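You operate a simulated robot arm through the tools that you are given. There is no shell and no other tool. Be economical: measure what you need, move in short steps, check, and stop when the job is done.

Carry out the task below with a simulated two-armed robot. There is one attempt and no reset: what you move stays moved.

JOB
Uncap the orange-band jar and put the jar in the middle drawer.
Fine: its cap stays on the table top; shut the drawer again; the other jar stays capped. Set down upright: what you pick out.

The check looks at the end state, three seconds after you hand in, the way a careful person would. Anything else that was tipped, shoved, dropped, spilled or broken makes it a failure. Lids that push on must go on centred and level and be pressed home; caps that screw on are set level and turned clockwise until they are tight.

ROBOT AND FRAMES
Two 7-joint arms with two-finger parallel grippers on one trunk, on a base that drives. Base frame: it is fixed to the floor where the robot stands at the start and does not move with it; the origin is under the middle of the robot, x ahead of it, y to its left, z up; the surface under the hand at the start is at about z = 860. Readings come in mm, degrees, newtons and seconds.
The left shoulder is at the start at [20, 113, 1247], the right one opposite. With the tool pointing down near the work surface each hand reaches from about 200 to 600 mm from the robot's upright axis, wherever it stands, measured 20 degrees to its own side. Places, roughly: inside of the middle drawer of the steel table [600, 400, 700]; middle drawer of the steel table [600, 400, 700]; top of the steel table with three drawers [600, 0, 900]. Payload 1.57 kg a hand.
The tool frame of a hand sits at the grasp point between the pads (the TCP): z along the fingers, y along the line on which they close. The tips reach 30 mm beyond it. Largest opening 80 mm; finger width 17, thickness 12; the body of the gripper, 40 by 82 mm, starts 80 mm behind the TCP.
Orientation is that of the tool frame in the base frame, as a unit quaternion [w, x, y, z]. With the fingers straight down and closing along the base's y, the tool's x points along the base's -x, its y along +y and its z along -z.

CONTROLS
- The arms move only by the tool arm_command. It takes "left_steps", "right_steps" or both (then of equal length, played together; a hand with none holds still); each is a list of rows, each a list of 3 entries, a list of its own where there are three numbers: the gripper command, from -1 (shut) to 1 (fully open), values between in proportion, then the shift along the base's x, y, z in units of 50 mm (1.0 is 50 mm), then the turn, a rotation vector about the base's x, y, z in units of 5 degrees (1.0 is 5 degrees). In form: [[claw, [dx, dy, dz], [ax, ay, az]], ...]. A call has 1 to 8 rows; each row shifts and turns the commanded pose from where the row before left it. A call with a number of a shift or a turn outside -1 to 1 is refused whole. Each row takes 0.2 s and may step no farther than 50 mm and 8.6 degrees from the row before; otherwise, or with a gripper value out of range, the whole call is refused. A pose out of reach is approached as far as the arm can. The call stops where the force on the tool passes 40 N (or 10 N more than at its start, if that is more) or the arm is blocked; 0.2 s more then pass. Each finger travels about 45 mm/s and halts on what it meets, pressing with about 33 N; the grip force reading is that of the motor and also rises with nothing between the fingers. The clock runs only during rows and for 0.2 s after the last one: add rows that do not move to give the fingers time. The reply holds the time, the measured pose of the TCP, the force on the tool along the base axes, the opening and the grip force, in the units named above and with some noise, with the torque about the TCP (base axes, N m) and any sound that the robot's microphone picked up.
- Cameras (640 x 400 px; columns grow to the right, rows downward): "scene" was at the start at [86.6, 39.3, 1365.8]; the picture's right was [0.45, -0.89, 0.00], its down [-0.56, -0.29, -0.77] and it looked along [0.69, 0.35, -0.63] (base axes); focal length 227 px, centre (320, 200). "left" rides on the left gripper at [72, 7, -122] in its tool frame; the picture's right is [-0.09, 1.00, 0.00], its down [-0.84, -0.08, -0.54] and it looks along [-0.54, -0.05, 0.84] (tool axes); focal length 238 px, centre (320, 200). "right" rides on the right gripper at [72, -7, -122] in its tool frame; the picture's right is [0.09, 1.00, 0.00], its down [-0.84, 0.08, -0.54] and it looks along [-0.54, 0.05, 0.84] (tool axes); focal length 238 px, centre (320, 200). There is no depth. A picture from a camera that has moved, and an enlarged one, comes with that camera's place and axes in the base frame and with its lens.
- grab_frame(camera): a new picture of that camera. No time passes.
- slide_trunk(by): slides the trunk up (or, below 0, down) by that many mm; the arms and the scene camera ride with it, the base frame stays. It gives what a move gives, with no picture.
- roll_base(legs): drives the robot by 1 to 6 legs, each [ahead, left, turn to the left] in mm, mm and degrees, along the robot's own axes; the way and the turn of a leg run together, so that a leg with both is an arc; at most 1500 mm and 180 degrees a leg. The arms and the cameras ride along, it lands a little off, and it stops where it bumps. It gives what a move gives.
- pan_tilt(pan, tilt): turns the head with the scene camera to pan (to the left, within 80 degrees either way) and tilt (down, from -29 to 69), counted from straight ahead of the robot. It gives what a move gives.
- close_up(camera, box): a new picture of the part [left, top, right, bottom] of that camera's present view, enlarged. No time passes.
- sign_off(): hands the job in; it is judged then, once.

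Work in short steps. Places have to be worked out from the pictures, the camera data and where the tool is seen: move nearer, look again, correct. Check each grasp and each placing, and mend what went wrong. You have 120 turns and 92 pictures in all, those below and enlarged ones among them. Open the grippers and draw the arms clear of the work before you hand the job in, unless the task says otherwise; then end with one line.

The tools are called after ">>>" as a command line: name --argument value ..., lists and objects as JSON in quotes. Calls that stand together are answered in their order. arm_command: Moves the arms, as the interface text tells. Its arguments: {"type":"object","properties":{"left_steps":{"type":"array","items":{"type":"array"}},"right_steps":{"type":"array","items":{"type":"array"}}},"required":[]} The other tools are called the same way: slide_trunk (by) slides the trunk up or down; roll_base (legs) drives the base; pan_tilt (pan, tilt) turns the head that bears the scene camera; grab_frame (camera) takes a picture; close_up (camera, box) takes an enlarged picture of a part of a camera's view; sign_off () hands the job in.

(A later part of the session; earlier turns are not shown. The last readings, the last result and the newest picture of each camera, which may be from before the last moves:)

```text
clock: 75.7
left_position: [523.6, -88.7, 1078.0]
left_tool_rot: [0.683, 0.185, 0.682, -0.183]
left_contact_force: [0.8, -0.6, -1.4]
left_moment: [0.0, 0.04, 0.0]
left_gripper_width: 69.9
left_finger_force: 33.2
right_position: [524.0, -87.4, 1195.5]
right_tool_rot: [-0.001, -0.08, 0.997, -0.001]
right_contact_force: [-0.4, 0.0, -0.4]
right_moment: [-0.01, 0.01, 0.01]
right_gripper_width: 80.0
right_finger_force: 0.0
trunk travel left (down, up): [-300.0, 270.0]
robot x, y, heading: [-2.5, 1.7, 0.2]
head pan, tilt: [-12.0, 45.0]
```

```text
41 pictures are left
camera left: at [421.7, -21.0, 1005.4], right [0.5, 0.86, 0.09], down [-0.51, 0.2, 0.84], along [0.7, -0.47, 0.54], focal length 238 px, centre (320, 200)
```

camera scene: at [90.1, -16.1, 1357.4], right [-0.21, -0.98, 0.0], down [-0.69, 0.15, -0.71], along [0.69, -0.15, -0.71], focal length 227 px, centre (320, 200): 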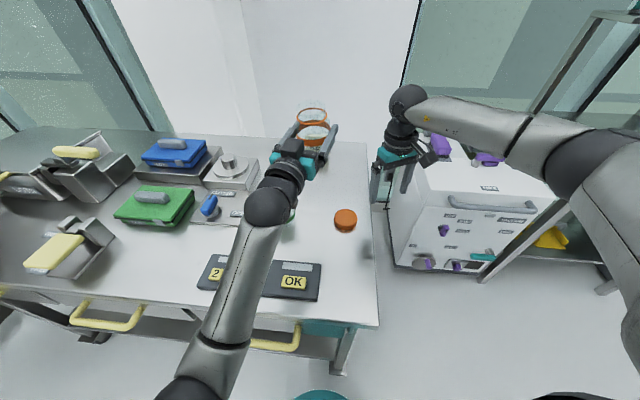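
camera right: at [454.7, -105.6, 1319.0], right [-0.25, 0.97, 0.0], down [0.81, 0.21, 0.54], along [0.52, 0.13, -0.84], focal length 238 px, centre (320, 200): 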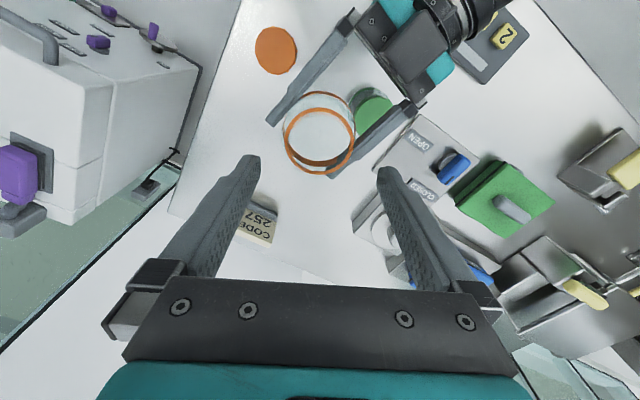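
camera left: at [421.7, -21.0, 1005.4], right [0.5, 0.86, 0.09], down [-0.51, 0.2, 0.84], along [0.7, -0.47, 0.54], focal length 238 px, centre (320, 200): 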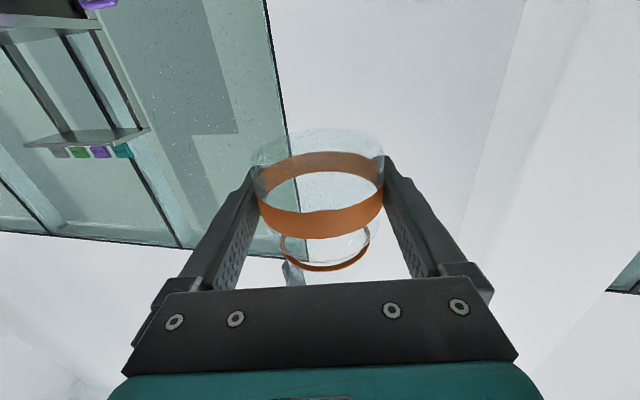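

The jar is upright in the left hand, its rim centred under the right hand. I descend to TCP 1120, so the tips stay just above the left fingers (top at about 1086), and close on the upper body.

>>> arm_command --right_steps '[[1, [-0.04, -0.04, -0.5], [0, 0, 0]], [1, [0, 0, -0.5], [0, 0, 0]], [1, [0, 0, -0.4], [0, 0, 0]], [1, [0, 0, -0.1], [0, 0, 0]], [1, [0, 0, 0], [0, 0, 0]]]'

>>> close_up --camera "scene" --box '[250, 90, 370, 180]'

>>> grab_frame --camera "left"

```text
clock: 76.9
left_position: [523.3, -88.7, 1078.3]
left_tool_rot: [0.683, 0.183, 0.683, -0.184]
left_contact_force: [0.9, 0.1, -2.3]
left_moment: [0.01, -0.01, 0.0]
left_gripper_width: 69.9
left_finger_force: 33.1
right_position: [519.9, -90.7, 1120.8]
right_tool_rot: [-0.001, -0.079, 0.997, -0.001]
right_contact_force: [-0.4, 0.2, 0.0]
right_moment: [0.0, 0.01, 0.0]
right_gripper_width: 80.0
right_finger_force: 0.1
trunk travel left (down, up): [-300.0, 270.0]
robot x, y, heading: [1.3, -0.3, 0.2]
head pan, tilt: [-12.0, 45.0]
```

```text
4.44 times, centred on (310, 135) of scene
camera zoom: at [90.0, -16.3, 1357.5], right [-0.21, -0.98, 0.0], down [-0.69, 0.15, -0.71], along [0.69, -0.15, -0.71], focal length 1008 px, centre (364, 489)
```

zoom: 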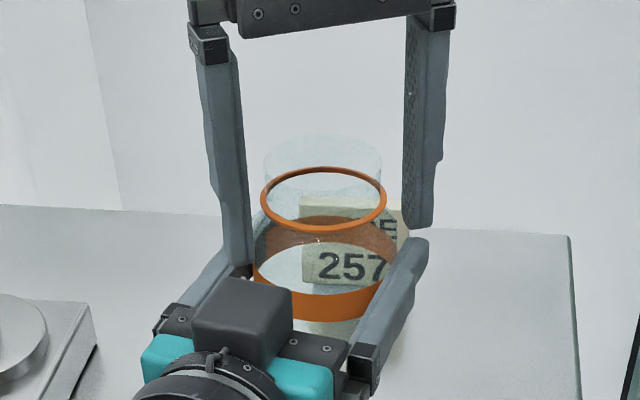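

```text
39 pictures are left
camera left: at [421.7, -21.2, 1005.4], right [0.5, 0.86, 0.09], down [-0.51, 0.2, 0.84], along [0.7, -0.47, 0.54], focal length 238 px, centre (320, 200)
```

left: 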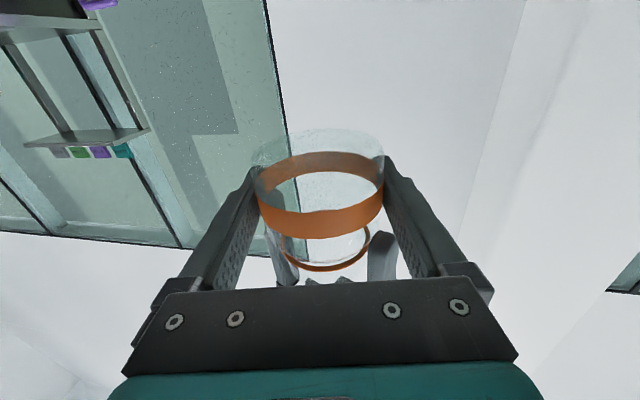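

Positioned well, clear of the left fingers. I close the right hand.

>>> arm_command --right_steps '[[-1, [0, 0, 0], [0, 0, 0]], [-1, [0, 0, 0], [0, 0, 0]], [-1, [0, 0, 0], [0, 0, 0]], [-1, [0, 0, 0], [0, 0, 0]]]'

>>> close_up --camera "scene" --box '[250, 90, 370, 180]'

```text
clock: 77.9
left_position: [523.2, -89.4, 1078.8]
left_tool_rot: [0.683, 0.184, 0.682, -0.184]
left_contact_force: [3.8, -9.7, -0.3]
left_moment: [0.22, 0.03, -0.13]
left_gripper_width: 70.1
left_finger_force: 33.2
right_position: [519.9, -89.7, 1121.2]
right_tool_rot: [-0.001, -0.081, 0.997, 0.001]
right_contact_force: [-3.5, 9.2, -0.4]
right_moment: [0.24, 0.17, 0.13]
right_gripper_width: 71.3
right_finger_force: 33.0
trunk travel left (down, up): [-300.0, 270.0]
robot x, y, heading: [-2.9, 1.4, -0.2]
head pan, tilt: [-12.0, 45.0]
```

```text
4.44 times, centred on (310, 135) of scene
camera zoom: at [90.0, -16.3, 1357.4], right [-0.21, -0.98, 0.0], down [-0.69, 0.15, -0.71], along [0.69, -0.15, -0.71], focal length 1008 px, centre (364, 489)
```

zoom: 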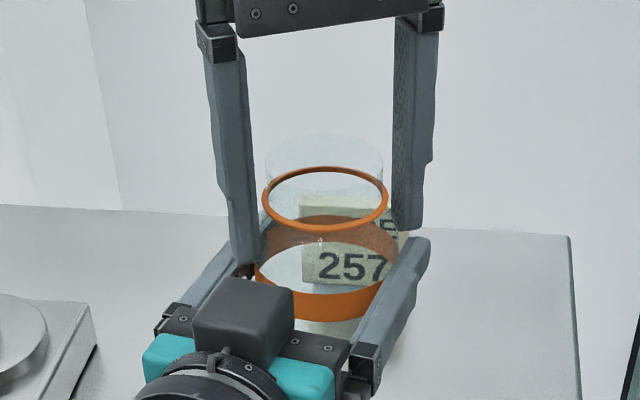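

The right hand grips the body at 71 mm. I open the left hand and withdraw it along its finger axis.

>>> arm_command --left_steps '[[1, [0, 0, 0], [0, 0, 0]], [1, [0, 0, 0], [0, 0, 0]], [1, [-0.346, 0.2, 0], [0, 0, 0]], [1, [-0.6, 0.346, 0], [0, 0, 0]], [1, [-0.6, 0.346, 0], [0, 0, 0]], [1, [-0.3, 0.7, 0], [0, 0, 0]], [1, [0, 0.9, 0], [0, 0, 0]], [1, [0, 0.9, 0], [0, 0, 0]]]'

>>> grab_frame --camera "scene"

```text
clock: 79.7
left_position: [429.3, 81.5, 1077.0]
left_tool_rot: [0.683, 0.184, 0.682, -0.184]
left_contact_force: [0.0, -0.2, -0.4]
left_moment: [0.02, 0.01, -0.01]
left_gripper_width: 80.1
left_finger_force: 0.0
right_position: [521.8, -90.7, 1121.8]
right_tool_rot: [-0.001, -0.08, 0.997, -0.001]
right_contact_force: [-0.8, 0.2, 0.3]
right_moment: [0.02, 0.02, 0.01]
right_gripper_width: 71.3
right_finger_force: 32.9
trunk travel left (down, up): [-300.0, 270.0]
robot x, y, heading: [4.1, 0.2, -0.0]
head pan, tilt: [-12.0, 45.0]
```

```text
37 pictures are left
camera scene: at [89.9, -15.7, 1357.5], right [-0.21, -0.98, 0.0], down [-0.69, 0.15, -0.71], along [0.69, -0.15, -0.71], focal length 227 px, centre (320, 200)
```

scene: 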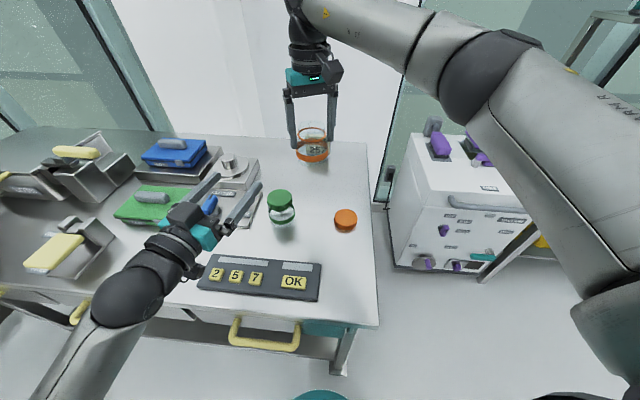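

The jar is in the right hand. I turn the left hand back to pointing down while moving it away to the left, so that I can look at the drawer fronts.

>>> arm_command --left_steps '[[1, [0, 0.6, 0.3], [0.488, 0.873, 0.333]], [1, [0, 0.6, 0.3], [0.462, 0.887, 0.333]], [1, [0, 0.7, 0.3], [0.435, 0.9, 0.333]], [1, [0, 0.7, 0.3], [0.41, 0.912, 0.333]], [1, [0, 0.7, 0.3], [0.383, 0.924, 0.333]], [1, [0, 0.7, 0.3], [0.355, 0.935, 0.333]], [1, [0, 0.7, 0.2], [0.329, 0.944, 0.333]], [1, [0, 0.7, 0], [0.3, 0.954, 0.333]]]'

>>> arm_command --left_steps '[[1, [0, 0.3, 0], [0.272, 0.962, 0.333]], [1, [0, 0.3, 0], [0.245, 0.97, 0.333]], [1, [0, 0.3, 0], [0.216, 0.976, 0.333]], [1, [0, 0, 0], [0.188, 0.98, 0.333]], [1, [0, 0, 0], [0.16, 0.987, 0.333]], [1, [0, 0, 0], [0.13, 0.99, 0.333]], [1, [0, 0, 0], [0.1, 0.995, 0.333]], [1, [0, 0, 0], [0.073, 1, 0.333]]]'

>>> arm_command --left_steps '[[1, [0, 0, 0], [0.044, 1, 0.333]], [1, [0, 0, 0], [0.015, 1, 0.333]], [1, [0, 0, 0], [0, 0, 1]], [1, [0, 0, 0], [0, 0, 1]], [1, [0, 0, 0], [0, 0, 1]], [1, [0, 0, 0], [0, 0, 1]], [1, [0, 0, 0], [0, 0, 1]], [1, [0, 0, 0], [0, 0, 1]]]'

>>> pan_tilt --pan 35 --tilt 50

>>> grab_frame --camera "scene"

```text
clock: 81.5
left_position: [430.6, 350.5, 1177.7]
left_tool_rot: [0.417, 0.132, 0.897, -0.061]
left_contact_force: [0.8, 0.0, 0.5]
left_moment: [0.03, 0.01, -0.02]
left_gripper_width: 80.1
left_finger_force: 0.2
right_position: [520.8, -90.0, 1120.9]
right_tool_rot: [0.0, -0.079, 0.997, -0.001]
right_contact_force: [-0.2, -0.3, -0.5]
right_moment: [0.03, -0.02, -0.02]
right_gripper_width: 70.9
right_finger_force: 33.1
trunk travel left (down, up): [-300.0, 270.0]
robot x, y, heading: [-0.0, 0.6, 0.1]
head pan, tilt: [-12.0, 45.0]
```

```text
clock: 83.3
left_position: [429.8, 394.7, 1177.5]
left_tool_rot: [0.085, 0.029, 0.996, -0.003]
left_contact_force: [-0.7, -0.1, 0.0]
left_moment: [-0.02, 0.0, 0.03]
left_gripper_width: 80.0
left_finger_force: 0.0
right_position: [521.0, -90.8, 1120.7]
right_tool_rot: [-0.001, -0.079, 0.997, -0.001]
right_contact_force: [-0.1, 0.5, -0.4]
right_moment: [0.01, -0.02, 0.01]
right_gripper_width: 71.3
right_finger_force: 33.1
trunk travel left (down, up): [-300.0, 270.0]
robot x, y, heading: [-4.5, -2.3, -0.1]
head pan, tilt: [-12.0, 45.0]
```

```text
clock: 85.1
left_position: [429.9, 395.3, 1177.1]
left_tool_rot: [0.0, -0.258, 0.966, 0.0]
left_contact_force: [-0.3, -0.1, -0.4]
left_moment: [0.04, 0.01, 0.0]
left_gripper_width: 80.1
left_finger_force: 0.0
right_position: [520.1, -90.9, 1121.4]
right_tool_rot: [-0.001, -0.08, 0.997, -0.001]
right_contact_force: [-0.3, 1.5, -0.4]
right_moment: [-0.02, 0.03, 0.01]
right_gripper_width: 71.4
right_finger_force: 32.8
trunk travel left (down, up): [-300.0, 270.0]
robot x, y, heading: [-1.2, -1.2, 0.2]
head pan, tilt: [-12.0, 45.0]
```

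```text
clock: 86.2
left_position: [428.8, 394.8, 1177.6]
left_tool_rot: [0.0, -0.258, 0.966, -0.001]
left_contact_force: [-0.3, -0.6, -1.0]
left_moment: [-0.02, -0.02, -0.03]
left_gripper_width: 80.2
left_finger_force: 0.0
right_position: [520.7, -91.6, 1120.8]
right_tool_rot: [-0.001, -0.08, 0.997, 0.0]
right_contact_force: [-1.0, -0.3, -1.0]
right_moment: [-0.01, 0.03, -0.01]
right_gripper_width: 71.1
right_finger_force: 33.1
trunk travel left (down, up): [-300.0, 270.0]
robot x, y, heading: [2.0, -1.8, -0.0]
head pan, tilt: [35.0, 50.0]
```

```text
36 pictures are left
camera scene: at [73.6, 44.7, 1350.5], right [0.57, -0.82, 0.0], down [-0.63, -0.44, -0.64], along [0.53, 0.37, -0.77], focal length 227 px, centre (320, 200)
```

scene: 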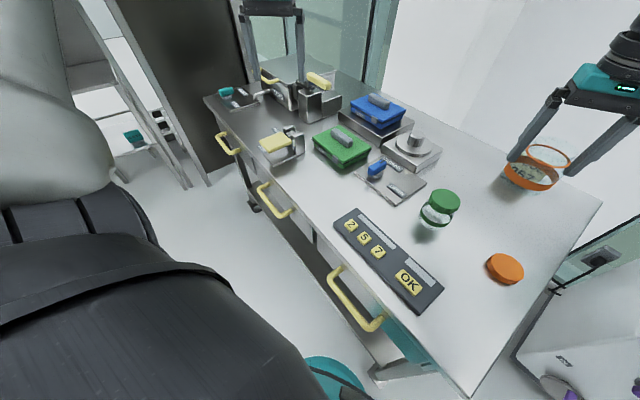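

From this view the front edge runs along (0.32,0.95), so the table is turned about -18.5°. The middle handle is at about (340,422). I drive the robot back, left and turned, to face the middle drawer from about 560 mm.

>>> roll_base --legs '[[-210, 0, 0], [0, 540, 0], [0, 0, -18.5]]'

>>> pan_tilt --pan 5 --tilt 50

>>> grab_frame --camera "scene"

```text
clock: 91.6
left_position: [329.8, 779.2, 1177.9]
left_tool_rot: [0.001, -0.097, 0.995, -0.001]
left_contact_force: [0.1, 0.0, 0.4]
left_moment: [0.01, -0.01, -0.03]
left_gripper_width: 80.0
left_finger_force: 0.0
right_position: [259.9, 289.2, 1120.7]
right_tool_rot: [-0.001, 0.084, 0.996, 0.0]
right_contact_force: [-0.3, -0.4, 0.0]
right_moment: [0.02, 0.01, 0.0]
right_gripper_width: 71.3
right_finger_force: 33.4
trunk travel left (down, up): [-300.0, 270.0]
robot x, y, heading: [-207.5, 545.3, -18.6]
head pan, tilt: [35.0, 50.0]
```

```text
clock: 92.6
left_position: [330.2, 779.9, 1177.3]
left_tool_rot: [0.0, -0.098, 0.995, -0.001]
left_contact_force: [0.3, 0.5, 1.2]
left_moment: [0.01, 0.02, 0.03]
left_gripper_width: 80.0
left_finger_force: 0.1
right_position: [260.3, 288.6, 1122.3]
right_tool_rot: [-0.001, 0.085, 0.996, -0.001]
right_contact_force: [-0.9, -0.4, -0.2]
right_moment: [-0.01, 0.01, -0.01]
right_gripper_width: 71.2
right_finger_force: 33.2
trunk travel left (down, up): [-300.0, 270.0]
robot x, y, heading: [-206.7, 546.3, -19.0]
head pan, tilt: [5.0, 50.0]
```

```text
35 pictures are left
camera scene: at [-119.2, 522.7, 1350.5], right [-0.24, -0.97, 0.0], down [-0.74, 0.18, -0.64], along [0.62, -0.15, -0.77], focal length 227 px, centre (320, 200)
```

scene: 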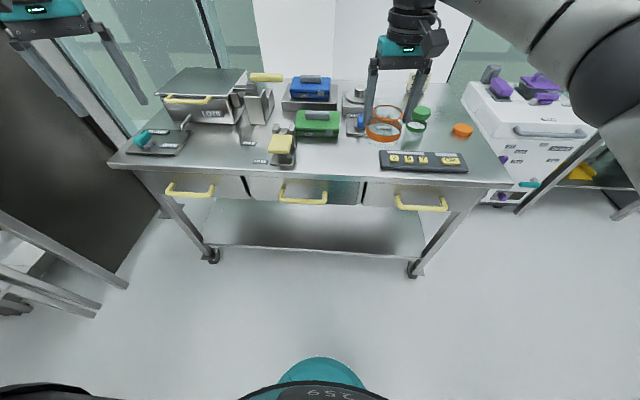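

A clear view of the three drawers. I enlarge the middle drawer and the clamp above it.

>>> close_up --camera "scene" --box '[220, 120, 380, 220]'

```text
4.00 times, centred on (300, 170) of scene
camera zoom: at [-119.2, 522.7, 1350.5], right [-0.24, -0.97, 0.0], down [-0.74, 0.18, -0.64], along [0.62, -0.15, -0.77], focal length 907 px, centre (400, 320)
```

zoom: 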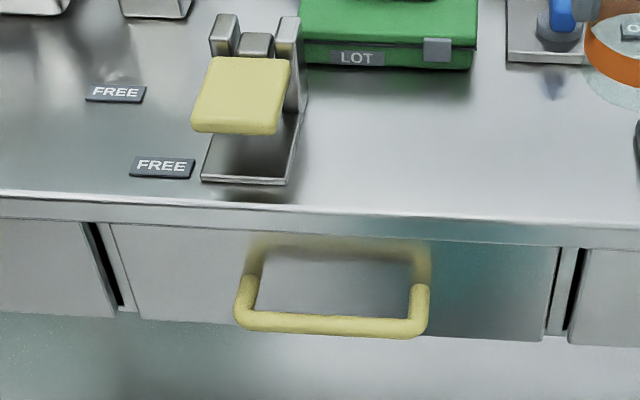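

I plan to hook the closed left fingers behind the bar and pull. First I drive 60 mm forward for reach, and bring the left hand, closed and facing the table squarely, above the handle.

>>> roll_base --legs '[[60, 0, 0]]'

>>> arm_command --left_steps '[[-1, [0, -0.7, -0.6], [0, 0, -1]], [-1, [0, -0.7, -0.6], [0, 0, -1]], [-1, [0, -0.7, -0.6], [0, 0, -1]], [-1, [0, -0.7, -0.6], [0, 0, -1]], [-1, [0, -0.8, -0.5], [0, 0, -1]], [-1, [0, -0.8, -0.5], [0, 0, -1]], [-1, [-0.2, -0.8, -0.4], [0, 0, 0]], [-1, [0, -0.8, 0], [0, 0, 0]]]'

>>> grab_frame --camera "left"

>>> grab_frame --camera "scene"

```text
clock: 93.5
left_position: [387.5, 760.0, 1177.1]
left_tool_rot: [0.0, -0.096, 0.995, -0.001]
left_contact_force: [0.6, -1.0, -0.5]
left_moment: [-0.02, 0.03, -0.01]
left_gripper_width: 79.9
left_finger_force: 0.0
right_position: [316.8, 270.3, 1121.2]
right_tool_rot: [-0.002, 0.085, 0.996, -0.001]
right_contact_force: [0.0, 0.3, -3.1]
right_moment: [0.01, 0.05, -0.01]
right_gripper_width: 71.1
right_finger_force: 33.0
trunk travel left (down, up): [-300.0, 270.0]
robot x, y, heading: [-146.5, 524.4, -18.3]
head pan, tilt: [5.0, 50.0]
```

```text
clock: 95.3
left_position: [329.3, 525.2, 1022.9]
left_tool_rot: [0.001, 0.163, 0.987, -0.002]
left_contact_force: [0.2, 1.0, 0.0]
left_moment: [-0.01, 0.0, -0.03]
left_gripper_width: 0.2
left_finger_force: 21.7
left hand out of reach, approached as far as the arm can: row 6, 7, 8
right_position: [316.7, 270.8, 1121.0]
right_tool_rot: [-0.001, 0.084, 0.996, -0.001]
right_contact_force: [0.0, 1.1, -2.3]
right_moment: [-0.02, 0.01, 0.01]
right_gripper_width: 71.0
right_finger_force: 33.0
trunk travel left (down, up): [-300.0, 270.0]
robot x, y, heading: [-147.8, 523.0, -18.7]
head pan, tilt: [5.0, 50.0]
```

```text
33 pictures are left
camera left: at [263.9, 556.0, 1143.5], right [0.41, 0.91, 0.0], down [0.77, -0.34, 0.54], along [0.5, -0.22, -0.84], focal length 238 px, centre (320, 200)
```

left: 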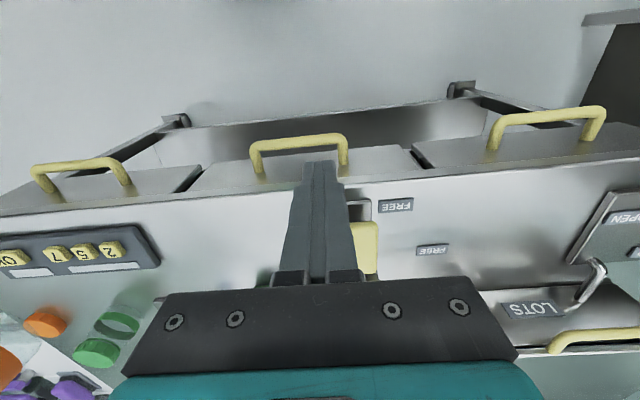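

```text
32 pictures are left
camera scene: at [-62.7, 503.3, 1350.6], right [-0.24, -0.97, 0.0], down [-0.74, 0.18, -0.64], along [0.62, -0.15, -0.77], focal length 227 px, centre (320, 200)
```

scene: 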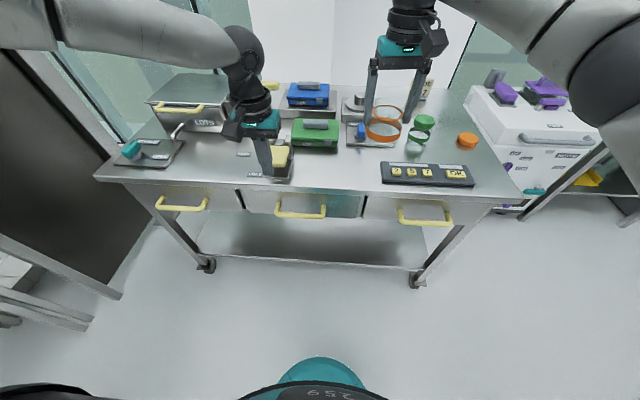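

The handle bar triangulates to about (373,464,755), about 24 mm ahead of the table edge, with a gap of about 45 mm behind it. I'll tilt the hand 20° so the fingers point forward and down, and slide in along the finger axis behind the bar. First the start point.

>>> arm_command --left_steps '[[-1, [0, 0, -0.3], [0, 0, 0.8]], [-1, [0, 0, -0.3], [0, 0, 0.8]], [-1, [0.04, -0.25, -0.3], [-0.317, -0.948, 0]], [-1, [0.04, -0.25, -0.4], [-0.317, -0.948, 0]], [-1, [0.04, -0.25, -0.4], [-0.317, -0.948, 0]], [-1, [0.04, -0.23, -0.4], [-0.317, -0.948, 0]], [-1, [0, 0, 0], [0, 0, 0]]]'

>>> grab_frame --camera "left"

```text
clock: 96.9
left_position: [319.7, 525.4, 953.5]
left_tool_rot: [0.17, 0.093, 0.98, -0.04]
left_contact_force: [-0.6, -1.1, -0.1]
left_moment: [0.01, 0.0, 0.03]
left_gripper_width: 0.1
left_finger_force: 21.4
left hand out of reach, approached as far as the arm can: row 1, 2, 3, 4, 5, 6
right_position: [317.5, 270.0, 1120.8]
right_tool_rot: [-0.001, 0.085, 0.996, 0.0]
right_contact_force: [0.6, 0.2, -2.1]
right_moment: [0.0, 0.02, 0.01]
right_gripper_width: 71.3
right_finger_force: 32.8
trunk travel left (down, up): [-300.0, 270.0]
robot x, y, heading: [-145.9, 522.9, -19.0]
head pan, tilt: [5.0, 50.0]
```

```text
31 pictures are left
camera left: at [216.0, 557.6, 1042.7], right [0.28, 0.96, -0.02], down [0.58, -0.16, 0.8], along [0.76, -0.23, -0.6], focal length 238 px, centre (320, 200)
```

left: 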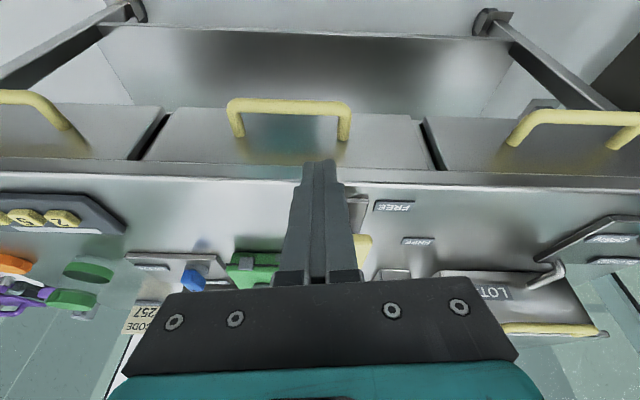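

The left hand cannot come that far inward from here. I drive the robot 100 mm to its right so that the handle lies more on the left arm's side.

>>> roll_base --legs '[[0, -110, 0]]'

>>> arm_command --left_steps '[[-1, [0.1, 0.1, -0.1], [0, 0, 0]], [-1, [0, 0, 0], [0, 0, 0]]]'

```text
clock: 98.1
left_position: [285.0, 418.5, 953.9]
left_tool_rot: [0.17, 0.094, 0.98, -0.039]
left_contact_force: [-0.9, -1.0, 0.2]
left_moment: [0.01, -0.01, -0.01]
left_gripper_width: 0.0
left_finger_force: 21.1
right_position: [280.8, 165.2, 1121.7]
right_tool_rot: [-0.001, 0.084, 0.996, 0.0]
right_contact_force: [0.0, -0.9, -2.4]
right_moment: [0.02, 0.01, -0.01]
right_gripper_width: 71.3
right_finger_force: 32.6
trunk travel left (down, up): [-300.0, 270.0]
robot x, y, heading: [-183.4, 419.1, -19.0]
head pan, tilt: [5.0, 50.0]
```

```text
clock: 98.7
left_position: [290.5, 426.9, 949.3]
left_tool_rot: [0.17, 0.092, 0.98, -0.04]
left_contact_force: [-0.2, 0.7, 0.0]
left_moment: [-0.01, 0.01, 0.02]
left_gripper_width: 0.1
left_finger_force: 21.4
right_position: [280.7, 165.0, 1120.3]
right_tool_rot: [-0.002, 0.085, 0.996, -0.001]
right_contact_force: [-0.7, 0.1, -2.0]
right_moment: [0.02, -0.02, 0.0]
right_gripper_width: 71.2
right_finger_force: 33.0
trunk travel left (down, up): [-300.0, 270.0]
robot x, y, heading: [-183.0, 420.6, -18.9]
head pan, tilt: [5.0, 50.0]
```

It responds now. Next I go to the start point (337,476,918) and look.

>>> arm_command --left_steps '[[-1, [0.3, 0.33, -0.2], [0, 0, 0]], [-1, [0.3, 0.33, -0.2], [0, 0, 0]], [-1, [0.33, 0.33, -0.22], [0, 0, 0]], [-1, [0, 0, 0], [0, 0, 0]]]'

>>> grab_frame --camera "left"

>>> close_up --camera "scene" --box '[160, 120, 320, 240]'

```text
clock: 99.7
left_position: [334.4, 477.7, 919.5]
left_tool_rot: [0.17, 0.094, 0.98, -0.04]
left_contact_force: [-0.2, 0.5, 1.5]
left_moment: [-0.02, -0.02, 0.01]
left_gripper_width: 0.2
left_finger_force: 21.8
left hand out of reach, approached as far as the arm can: row 3
right_position: [280.7, 165.1, 1122.2]
right_tool_rot: [-0.001, 0.084, 0.996, -0.001]
right_contact_force: [0.6, 0.6, -1.5]
right_moment: [-0.01, -0.01, -0.02]
right_gripper_width: 71.1
right_finger_force: 33.2
trunk travel left (down, up): [-300.0, 270.0]
robot x, y, heading: [-184.7, 420.9, -18.8]
head pan, tilt: [5.0, 50.0]
```

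```text
30 pictures are left
camera left: at [230.5, 511.2, 1009.3], right [0.28, 0.96, -0.02], down [0.58, -0.16, 0.8], along [0.76, -0.23, -0.6], focal length 238 px, centre (320, 200)
```

left: 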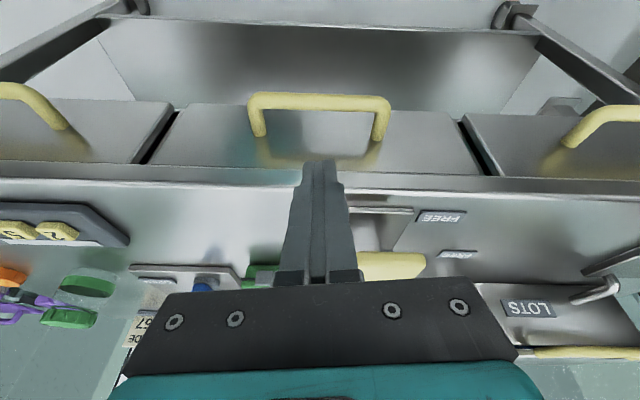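

```text
3.33 times, centred on (240, 180) of scene
camera zoom: at [-98.1, 398.5, 1350.5], right [-0.24, -0.97, 0.0], down [-0.74, 0.18, -0.64], along [0.62, -0.15, -0.77], focal length 756 px, centre (587, 267)
```

zoom: 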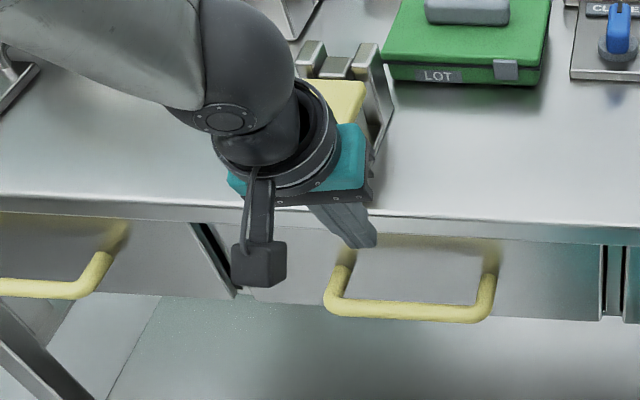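

The arm is at its limit here with the high trunk. I lower the trunk by 80 mm; the tips stay in front of and above the bar.

>>> slide_trunk --by -80

>>> arm_command --left_steps '[[-1, [0.2, -0.07, 0], [0, 0, 0]], [-1, [0.2, -0.07, 0], [0, 0, 0]], [-1, [0, 0, 0], [0, 0, 0]]]'

>>> grab_frame --camera "left"

```text
clock: 100.9
left_position: [335.3, 478.5, 840.5]
left_tool_rot: [0.169, 0.094, 0.98, -0.041]
left_contact_force: [0.5, 0.3, 0.3]
left_moment: [0.01, 0.02, 0.0]
left_gripper_width: 0.0
left_finger_force: 21.3
right_position: [281.4, 165.3, 1042.2]
right_tool_rot: [0.0, 0.085, 0.996, 0.0]
right_contact_force: [-0.2, -0.2, -0.5]
right_moment: [0.01, -0.02, 0.0]
right_gripper_width: 71.1
right_finger_force: 32.6
trunk travel left (down, up): [-220.0, 350.0]
robot x, y, heading: [-179.8, 419.9, -18.8]
head pan, tilt: [5.0, 50.0]
```

```text
clock: 101.7
left_position: [349.0, 478.7, 849.2]
left_tool_rot: [0.169, 0.093, 0.98, -0.04]
left_contact_force: [-0.6, -0.5, 0.6]
left_moment: [0.02, 0.0, -0.01]
left_gripper_width: 0.0
left_finger_force: 21.6
left hand out of reach, approached as far as the arm can: row 1, 2
right_position: [281.2, 165.6, 1041.4]
right_tool_rot: [-0.001, 0.084, 0.996, -0.001]
right_contact_force: [0.3, -0.7, -2.5]
right_moment: [0.03, 0.04, -0.04]
right_gripper_width: 71.4
right_finger_force: 32.8
trunk travel left (down, up): [-220.0, 350.0]
robot x, y, heading: [-184.8, 418.0, -19.0]
head pan, tilt: [5.0, 50.0]
```

```text
28 pictures are left
camera left: at [245.4, 510.3, 937.7], right [0.28, 0.96, -0.02], down [0.58, -0.16, 0.8], along [0.76, -0.23, -0.6], focal length 238 px, centre (320, 200)
```

left: 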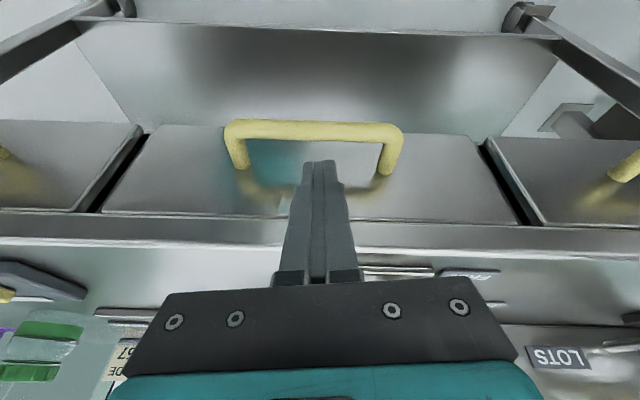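

A wrist limit seems to block this heading. I turn the hand 20° about the vertical and try the forward motion again.

>>> arm_command --left_steps '[[-1, [0, 0, 0], [0, 0, 1]], [-1, [0, 0, 0], [0, 0, 1]], [-1, [0, 0, 0], [0, 0, 1]], [-1, [0, 0, 0], [0, 0, 1]], [-1, [0.15, -0.1, -0.1], [0, 0, 0]], [-1, [0.15, -0.1, -0.1], [0, 0, 0]], [-1, [0, 0, 0], [0, 0, 0]]]'

```text
clock: 103.3
left_position: [351.9, 485.7, 860.6]
left_tool_rot: [0.174, -0.079, 0.981, -0.011]
left_contact_force: [-0.8, 0.2, 0.3]
left_moment: [0.01, 0.02, 0.03]
left_gripper_width: 0.0
left_finger_force: 20.9
left hand out of reach, approached as far as the arm can: row 2, 3, 4, 5, 6
right_position: [280.9, 166.9, 1040.6]
right_tool_rot: [-0.001, 0.085, 0.996, -0.001]
right_contact_force: [0.1, -0.2, -1.7]
right_moment: [-0.03, 0.06, 0.02]
right_gripper_width: 70.9
right_finger_force: 33.2
trunk travel left (down, up): [-220.0, 350.0]
robot x, y, heading: [-181.6, 415.1, -19.2]
head pan, tilt: [5.0, 50.0]
```

The hand can be placed with the trunk and base instead. First I raise the right hand with the jar so that it stays clear, then lower the trunk 50 mm so the left tips sit just above bar height, in front of it.

>>> arm_command --right_steps '[[-1, [0, 0, 0.5], [0, 0, 0]], [-1, [0, 0, 0.5], [0, 0, 0]], [-1, [0, 0, 0.5], [0, 0, 0]], [-1, [0, 0, 0.5], [0, 0, 0]], [-1, [0, 0, 0.4], [0, 0, 0]]]'

>>> slide_trunk --by -50

>>> close_up --camera "left" --box '[200, 60, 440, 260]'

>>> grab_frame --camera "scene"

```text
clock: 104.5
left_position: [351.9, 486.4, 861.3]
left_tool_rot: [0.174, -0.079, 0.982, -0.011]
left_contact_force: [-0.7, -0.6, 0.2]
left_moment: [0.01, 0.01, 0.02]
left_gripper_width: 0.0
left_finger_force: 20.9
right_position: [279.6, 165.5, 1160.3]
right_tool_rot: [-0.001, 0.083, 0.997, -0.001]
right_contact_force: [0.3, -0.5, -2.3]
right_moment: [0.0, -0.01, 0.0]
right_gripper_width: 71.4
right_finger_force: 32.8
trunk travel left (down, up): [-220.0, 350.0]
robot x, y, heading: [-181.4, 421.1, -19.0]
head pan, tilt: [5.0, 50.0]
```

```text
clock: 105.4
left_position: [352.4, 486.5, 811.5]
left_tool_rot: [0.175, -0.078, 0.981, -0.011]
left_contact_force: [-0.4, 0.1, -0.2]
left_moment: [0.02, 0.06, 0.01]
left_gripper_width: 0.1
left_finger_force: 20.6
right_position: [279.8, 165.9, 1109.5]
right_tool_rot: [-0.001, 0.084, 0.996, -0.001]
right_contact_force: [0.6, 0.2, -1.8]
right_moment: [-0.03, -0.01, 0.02]
right_gripper_width: 70.9
right_finger_force: 33.0
trunk travel left (down, up): [-170.0, 400.0]
robot x, y, heading: [-185.3, 420.9, -18.9]
head pan, tilt: [5.0, 50.0]
```

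```text
2.00 times, centred on (320, 160) of left
camera zoom: at [243.2, 480.7, 900.2], right [-0.06, 1.0, -0.02], down [0.6, 0.05, 0.8], along [0.8, 0.04, -0.6], focal length 477 px, centre (320, 280)
```

zoom: 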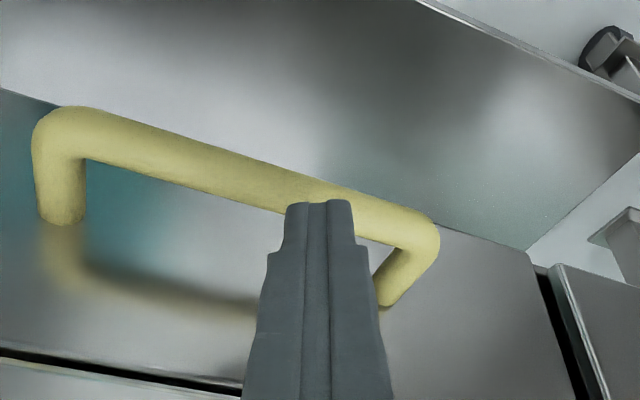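

```text
26 pictures are left
camera scene: at [-98.2, 398.7, 1220.6], right [-0.24, -0.97, 0.0], down [-0.74, 0.18, -0.64], along [0.62, -0.15, -0.77], focal length 227 px, centre (320, 200)
```

scene: 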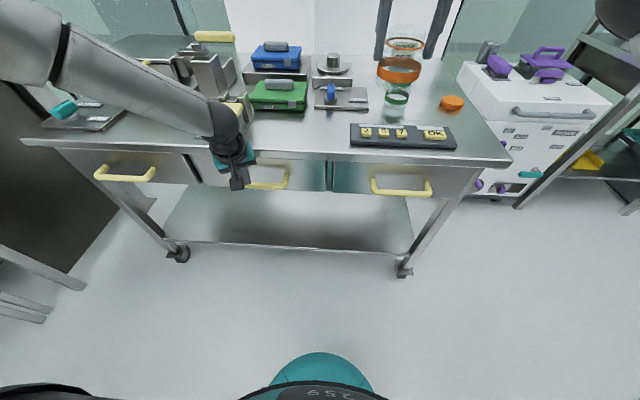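

The bar runs from (355,391) to (400,531) at z about 755. The tip is at (362,486,783), 22 mm in front of it. I drive 49 mm forward and a little right so the tip passes over and behind the bar.

>>> roll_base --legs '[[49, -12, 0]]'

>>> close_up --camera "left" --box '[200, 60, 440, 260]'

```text
clock: 106.3
left_position: [393.6, 459.4, 810.9]
left_tool_rot: [0.175, -0.078, 0.981, -0.012]
left_contact_force: [-0.9, 0.7, -1.4]
left_moment: [0.01, -0.03, -0.02]
left_gripper_width: 0.1
left_finger_force: 21.3
right_position: [322.6, 137.9, 1110.7]
right_tool_rot: [-0.001, 0.084, 0.996, -0.001]
right_contact_force: [0.2, 0.2, -2.1]
right_moment: [-0.01, 0.01, 0.01]
right_gripper_width: 71.5
right_finger_force: 32.2
trunk travel left (down, up): [-170.0, 400.0]
robot x, y, heading: [-143.1, 396.2, -18.9]
head pan, tilt: [5.0, 50.0]
```

```text
2.00 times, centred on (320, 160) of left
camera zoom: at [285.4, 454.2, 900.1], right [-0.06, 1.0, -0.02], down [0.6, 0.05, 0.8], along [0.8, 0.04, -0.6], focal length 477 px, centre (320, 280)
```

zoom: 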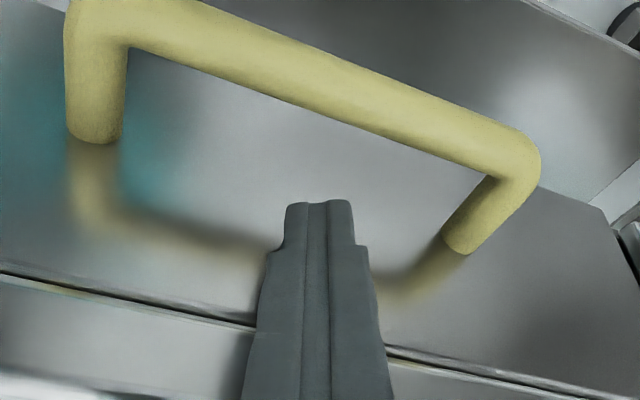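

The tip is now behind the bar. I lower the trunk by 40 mm so that it hooks.

>>> slide_trunk --by -40

>>> roll_base --legs '[[-60, 0, 0]]'

>>> grab_frame --camera "scene"

```text
clock: 107.2
left_position: [394.1, 458.6, 772.2]
left_tool_rot: [0.175, -0.08, 0.981, -0.011]
left_contact_force: [-3.2, 2.3, 8.0]
left_moment: [-0.32, -0.32, 0.02]
left_gripper_width: 0.0
left_finger_force: 21.6
right_position: [320.0, 140.0, 1070.2]
right_tool_rot: [0.0, 0.084, 0.997, -0.001]
right_contact_force: [-0.4, -0.4, -1.5]
right_moment: [-0.02, 0.03, -0.02]
right_gripper_width: 71.2
right_finger_force: 33.2
trunk travel left (down, up): [-130.0, 440.0]
robot x, y, heading: [-137.6, 391.8, -18.7]
head pan, tilt: [5.0, 50.0]
```

```text
clock: 108.1
left_position: [336.2, 478.2, 771.5]
left_tool_rot: [0.175, -0.079, 0.981, -0.011]
left_contact_force: [0.3, -0.4, 0.6]
left_moment: [0.01, 0.0, 0.05]
left_gripper_width: 0.0
left_finger_force: 22.1
right_position: [265.4, 158.1, 1069.6]
right_tool_rot: [-0.002, 0.084, 0.996, -0.001]
right_contact_force: [-0.4, 0.3, -2.1]
right_moment: [-0.01, 0.01, -0.02]
right_gripper_width: 71.3
right_finger_force: 33.4
trunk travel left (down, up): [-130.0, 440.0]
robot x, y, heading: [-195.9, 411.6, -18.7]
head pan, tilt: [5.0, 50.0]
```

```text
24 pictures are left
camera scene: at [-113.5, 391.4, 1180.6], right [-0.24, -0.97, 0.0], down [-0.74, 0.18, -0.64], along [0.62, -0.15, -0.77], focal length 227 px, centre (320, 200)
```

scene: 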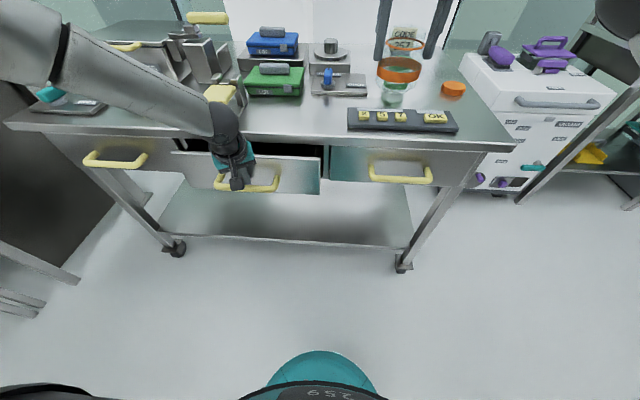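

The drawer is unlocked and moving with the hook. I drive back another 150 mm to open it.

>>> roll_base --legs '[[-150, 0, 0]]'

>>> grab_frame --camera "scene"

```text
clock: 109.5
left_position: [193.8, 525.7, 770.9]
left_tool_rot: [0.174, -0.077, 0.982, -0.011]
left_contact_force: [-0.5, -0.6, 0.7]
left_moment: [-0.02, -0.02, 0.02]
left_gripper_width: 0.0
left_finger_force: 21.6
right_position: [121.8, 205.2, 1070.3]
right_tool_rot: [-0.001, 0.086, 0.996, -0.001]
right_contact_force: [0.1, 0.8, -2.0]
right_moment: [0.01, -0.03, 0.02]
right_gripper_width: 71.1
right_finger_force: 33.0
trunk travel left (down, up): [-130.0, 440.0]
robot x, y, heading: [-339.6, 458.4, -18.6]
head pan, tilt: [5.0, 50.0]
```

```text
23 pictures are left
camera scene: at [-255.8, 439.5, 1180.6], right [-0.24, -0.97, 0.0], down [-0.74, 0.18, -0.64], along [0.62, -0.15, -0.77], focal length 227 px, centre (320, 200)
```

scene: 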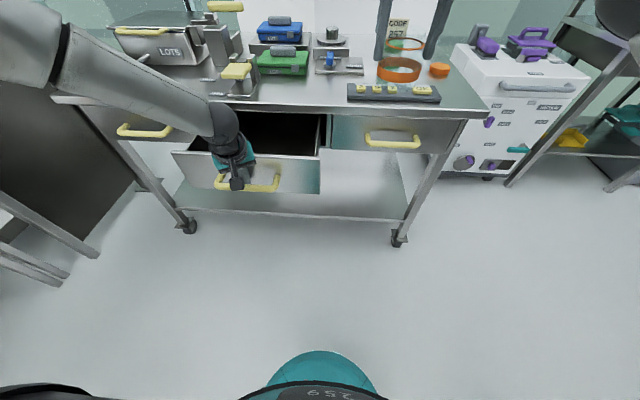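

The drawer is open by about 190 mm. I unhook upward with the trunk, raise the left arm, and shift the robot left so that the drawer lies in front of the right hand with the jar.

>>> slide_trunk --by 70

>>> arm_command --left_steps '[[-1, [0, 0, 0.8], [0, 0, 0]], [-1, [0, 0, 0.8], [0, 0, 0]], [-1, [-0.2, 0.5, 0.8], [0, 0, 0]], [-1, [-0.2, 0.6, 0.7], [0, 0, 0]], [-1, [-0.2, 0.6, 0.6], [0, 0, 0]], [-1, [0, 0.6, 0.4], [0, 0, 0]]]'

>>> roll_base --legs '[[0, 340, 0], [115, 0, 0]]'

>>> pan_tilt --pan -10 --tilt 55

>>> grab_frame --camera "scene"

```text
clock: 110.6
left_position: [195.7, 525.7, 840.1]
left_tool_rot: [0.174, -0.076, 0.982, -0.012]
left_contact_force: [0.3, 0.6, -0.2]
left_moment: [0.02, 0.01, 0.0]
left_gripper_width: 0.0
left_finger_force: 20.3
right_position: [120.9, 205.9, 1139.6]
right_tool_rot: [0.0, 0.086, 0.996, -0.001]
right_contact_force: [0.6, -0.4, -2.0]
right_moment: [-0.01, 0.0, -0.02]
right_gripper_width: 71.1
right_finger_force: 33.1
trunk travel left (down, up): [-200.0, 370.0]
robot x, y, heading: [-343.2, 461.1, -19.1]
head pan, tilt: [5.0, 50.0]
```

```text
clock: 112.0
left_position: [164.4, 640.6, 1046.1]
left_tool_rot: [0.174, -0.076, 0.982, -0.011]
left_contact_force: [-0.3, 0.6, -0.8]
left_moment: [-0.04, -0.01, 0.0]
left_gripper_width: 0.2
left_finger_force: 21.8
right_position: [121.7, 205.7, 1139.5]
right_tool_rot: [0.0, 0.086, 0.996, -0.001]
right_contact_force: [-1.2, 0.0, -2.6]
right_moment: [-0.02, -0.02, 0.01]
right_gripper_width: 71.4
right_finger_force: 32.8
trunk travel left (down, up): [-200.0, 370.0]
robot x, y, heading: [-341.1, 463.5, -18.6]
head pan, tilt: [5.0, 50.0]
```

```text
clock: 115.1
left_position: [388.7, 924.0, 1045.7]
left_tool_rot: [0.173, -0.076, 0.982, -0.012]
left_contact_force: [0.0, -0.8, 0.5]
left_moment: [0.01, 0.04, 0.02]
left_gripper_width: 0.0
left_finger_force: 21.8
right_position: [344.9, 489.3, 1140.1]
right_tool_rot: [-0.001, 0.086, 0.996, -0.001]
right_contact_force: [1.3, 0.8, -1.8]
right_moment: [0.03, 0.02, -0.02]
right_gripper_width: 71.0
right_finger_force: 32.5
trunk travel left (down, up): [-200.0, 370.0]
robot x, y, heading: [-116.6, 747.9, -19.3]
head pan, tilt: [5.0, 50.0]
```

```text
clock: 115.8
left_position: [388.5, 923.5, 1047.4]
left_tool_rot: [0.174, -0.075, 0.982, -0.012]
left_contact_force: [-0.9, -0.6, 0.0]
left_moment: [-0.02, 0.03, -0.02]
left_gripper_width: 0.0
left_finger_force: 21.4
right_position: [344.2, 489.1, 1139.4]
right_tool_rot: [0.0, 0.086, 0.996, -0.001]
right_contact_force: [0.0, 0.9, -1.7]
right_moment: [-0.01, 0.0, 0.01]
right_gripper_width: 71.2
right_finger_force: 32.7
trunk travel left (down, up): [-200.0, 370.0]
robot x, y, heading: [-116.9, 744.3, -18.8]
head pan, tilt: [-10.0, 55.0]
```

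```text
22 pictures are left
camera scene: at [-44.2, 708.0, 1244.0], right [-0.48, -0.87, 0.0], down [-0.72, 0.4, -0.57], along [0.5, -0.28, -0.82], focal length 227 px, centre (320, 200)
```

scene: 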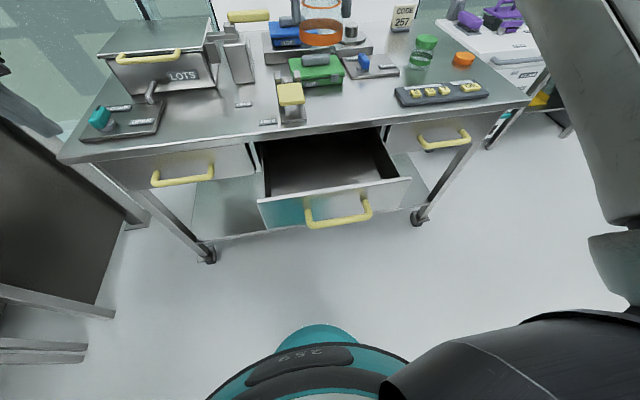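

The drawer is empty and open; the centre of the opening is about (304,497). I move the jar over it and lower to TCP z 900.

>>> arm_command --right_steps '[[-1, [-0.4, 0.08, 0], [0, 0, 0]], [-1, [-0.4, 0.08, 0], [0, 0, 0]], [-1, [0, 0, -0.8], [0, 0, 0]], [-1, [0, 0, -0.8], [0, 0, 0]], [-1, [0, 0, -0.8], [0, 0, 0]], [-1, [0, 0, -0.8], [0, 0, 0]], [-1, [0, 0, -0.8], [0, 0, 0]], [-1, [0, 0, -0.8], [0, 0, 0]]]'

>>> grab_frame --camera "scene"

>>> grab_frame --camera "right"

```text
clock: 117.6
left_position: [387.9, 922.9, 1046.1]
left_tool_rot: [0.174, -0.076, 0.982, -0.012]
left_contact_force: [-0.1, -0.6, 0.7]
left_moment: [0.0, 0.0, -0.02]
left_gripper_width: 0.3
left_finger_force: 20.8
right_position: [305.6, 499.8, 898.3]
right_tool_rot: [-0.001, 0.086, 0.996, -0.001]
right_contact_force: [0.3, -0.8, -1.7]
right_moment: [0.01, 0.01, -0.01]
right_gripper_width: 71.0
right_finger_force: 33.0
trunk travel left (down, up): [-200.0, 370.0]
robot x, y, heading: [-118.4, 740.5, -18.9]
head pan, tilt: [-10.0, 55.0]
```

```text
21 pictures are left
camera scene: at [-44.2, 707.9, 1244.0], right [-0.49, -0.87, 0.0], down [-0.72, 0.4, -0.57], along [0.5, -0.28, -0.82], focal length 227 px, centre (320, 200)
```

scene: 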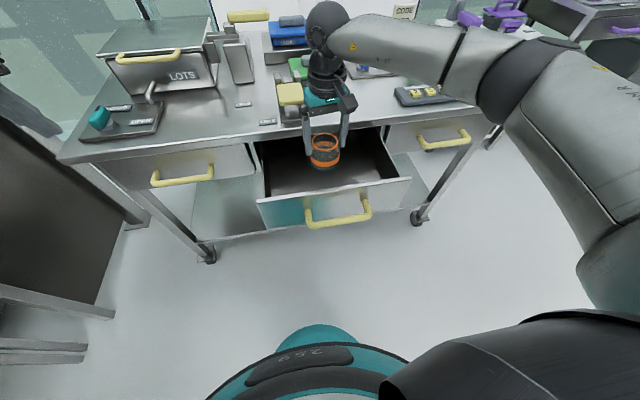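

```text
20 pictures are left
camera right: at [235.1, 504.6, 1021.5], right [0.08, 1.0, 0.0], down [0.84, -0.07, 0.54], along [0.54, -0.04, -0.84], focal length 238 px, centre (320, 200)
```

right: 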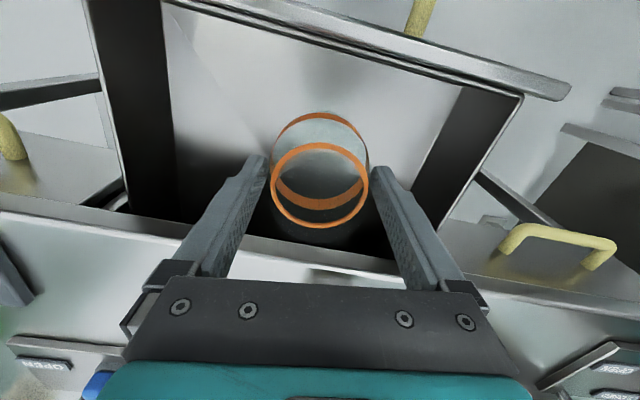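

Clearances look good on all sides. I shift 10 mm inward and lower to about TCP 800.

>>> arm_command --right_steps '[[-1, [0.2, -0.06, -0.4], [0, 0, 0]], [-1, [0, 0, -0.5], [0, 0, 0]], [-1, [0, 0, -0.5], [0, 0, 0]], [-1, [0, 0, -0.4], [0, 0, 0]], [-1, [0, 0, -0.2], [0, 0, 0]], [-1, [0, 0, 0], [0, 0, 0]]]'

>>> grab_frame --camera "scene"

```text
clock: 119.0
left_position: [386.7, 923.4, 1047.9]
left_tool_rot: [0.174, -0.076, 0.982, -0.012]
left_contact_force: [-0.5, 0.6, 0.2]
left_moment: [0.02, 0.01, 0.01]
left_gripper_width: 0.0
left_finger_force: 21.5
right_position: [313.6, 495.5, 798.6]
right_tool_rot: [-0.001, 0.086, 0.996, -0.001]
right_contact_force: [0.6, 0.7, -2.1]
right_moment: [0.01, 0.0, 0.04]
right_gripper_width: 71.3
right_finger_force: 33.3
trunk travel left (down, up): [-200.0, 370.0]
robot x, y, heading: [-112.4, 743.7, -19.1]
head pan, tilt: [-10.0, 55.0]
```

```text
19 pictures are left
camera scene: at [-44.3, 708.0, 1244.0], right [-0.49, -0.87, 0.0], down [-0.72, 0.4, -0.57], along [0.5, -0.28, -0.82], focal length 227 px, centre (320, 200)
```

scene: 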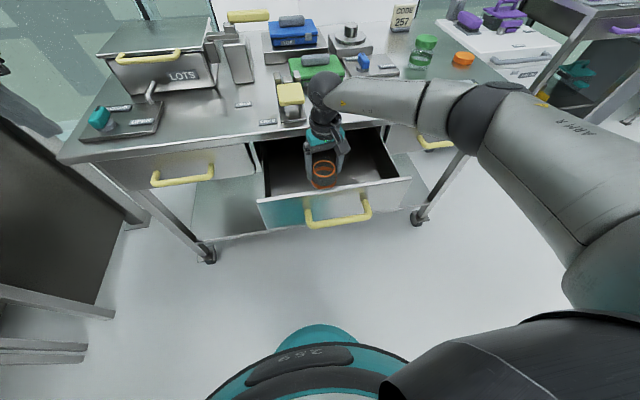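

No contact yet. I continue down in 5 mm rows, watching the force.

>>> arm_command --right_steps '[[-1, [0, 0, -0.1], [0, 0, 0]], [-1, [0, 0, -0.1], [0, 0, 0]], [-1, [0, 0, -0.1], [0, 0, 0]], [-1, [0, 0, -0.1], [0, 0, 0]], [-1, [0, 0, -0.1], [0, 0, 0]], [-1, [0, 0, 0], [0, 0, 0]]]'

```text
clock: 120.4
left_position: [386.9, 924.2, 1047.2]
left_tool_rot: [0.173, -0.077, 0.982, -0.011]
left_contact_force: [0.0, 0.5, 0.1]
left_moment: [0.02, 0.01, -0.01]
left_gripper_width: 0.0
left_finger_force: 21.1
right_position: [315.1, 493.9, 776.9]
right_tool_rot: [0.001, 0.086, 0.996, -0.001]
right_contact_force: [0.2, -2.8, 20.6]
right_moment: [0.0, -0.26, -0.01]
right_gripper_width: 71.6
right_finger_force: 33.1
trunk travel left (down, up): [-200.0, 370.0]
robot x, y, heading: [-113.7, 745.3, -19.2]
head pan, tilt: [-10.0, 55.0]
```

Contact at TCP 777, so the jar bottom is at about z 702, a plausible drawer floor. I ease up 3 mm and look before releasing.

>>> arm_command --right_steps '[[-1, [0, 0, 0.07], [0, 0, 0]], [-1, [0, 0, 0], [0, 0, 0]]]'

>>> grab_frame --camera "right"

>>> close_up --camera "scene" --box '[240, 100, 420, 220]'

```text
clock: 121.0
left_position: [387.4, 924.6, 1046.9]
left_tool_rot: [0.174, -0.076, 0.982, -0.012]
left_contact_force: [-0.8, 0.5, -0.2]
left_moment: [0.01, 0.01, 0.02]
left_gripper_width: 0.1
left_finger_force: 20.9
right_position: [313.8, 495.3, 777.5]
right_tool_rot: [-0.001, 0.086, 0.996, 0.0]
right_contact_force: [0.4, -0.7, 3.8]
right_moment: [-0.05, -0.26, -0.02]
right_gripper_width: 71.3
right_finger_force: 33.0
trunk travel left (down, up): [-200.0, 370.0]
robot x, y, heading: [-117.6, 744.6, -19.2]
head pan, tilt: [-10.0, 55.0]
```

```text
18 pictures are left
camera right: at [242.7, 500.8, 900.4], right [0.08, 1.0, 0.0], down [0.84, -0.07, 0.54], along [0.54, -0.04, -0.84], focal length 238 px, centre (320, 200)
```

right: 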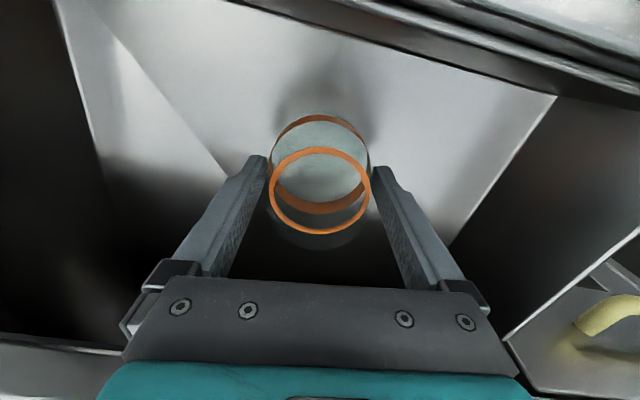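

```text
3.33 times, centred on (330, 160) of scene
camera zoom: at [-44.6, 708.2, 1243.9], right [-0.49, -0.87, 0.0], down [-0.72, 0.4, -0.57], along [0.5, -0.28, -0.82], focal length 756 px, centre (287, 333)
```

zoom: 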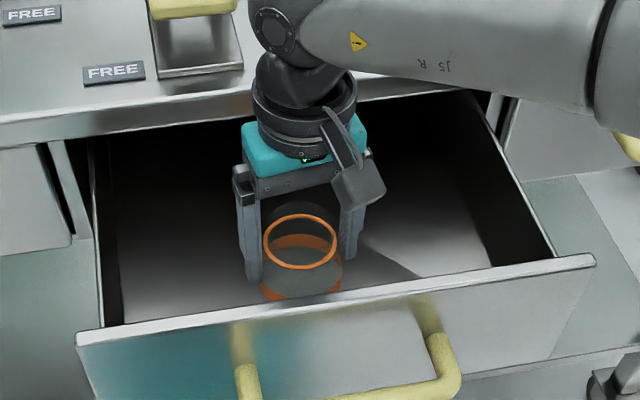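

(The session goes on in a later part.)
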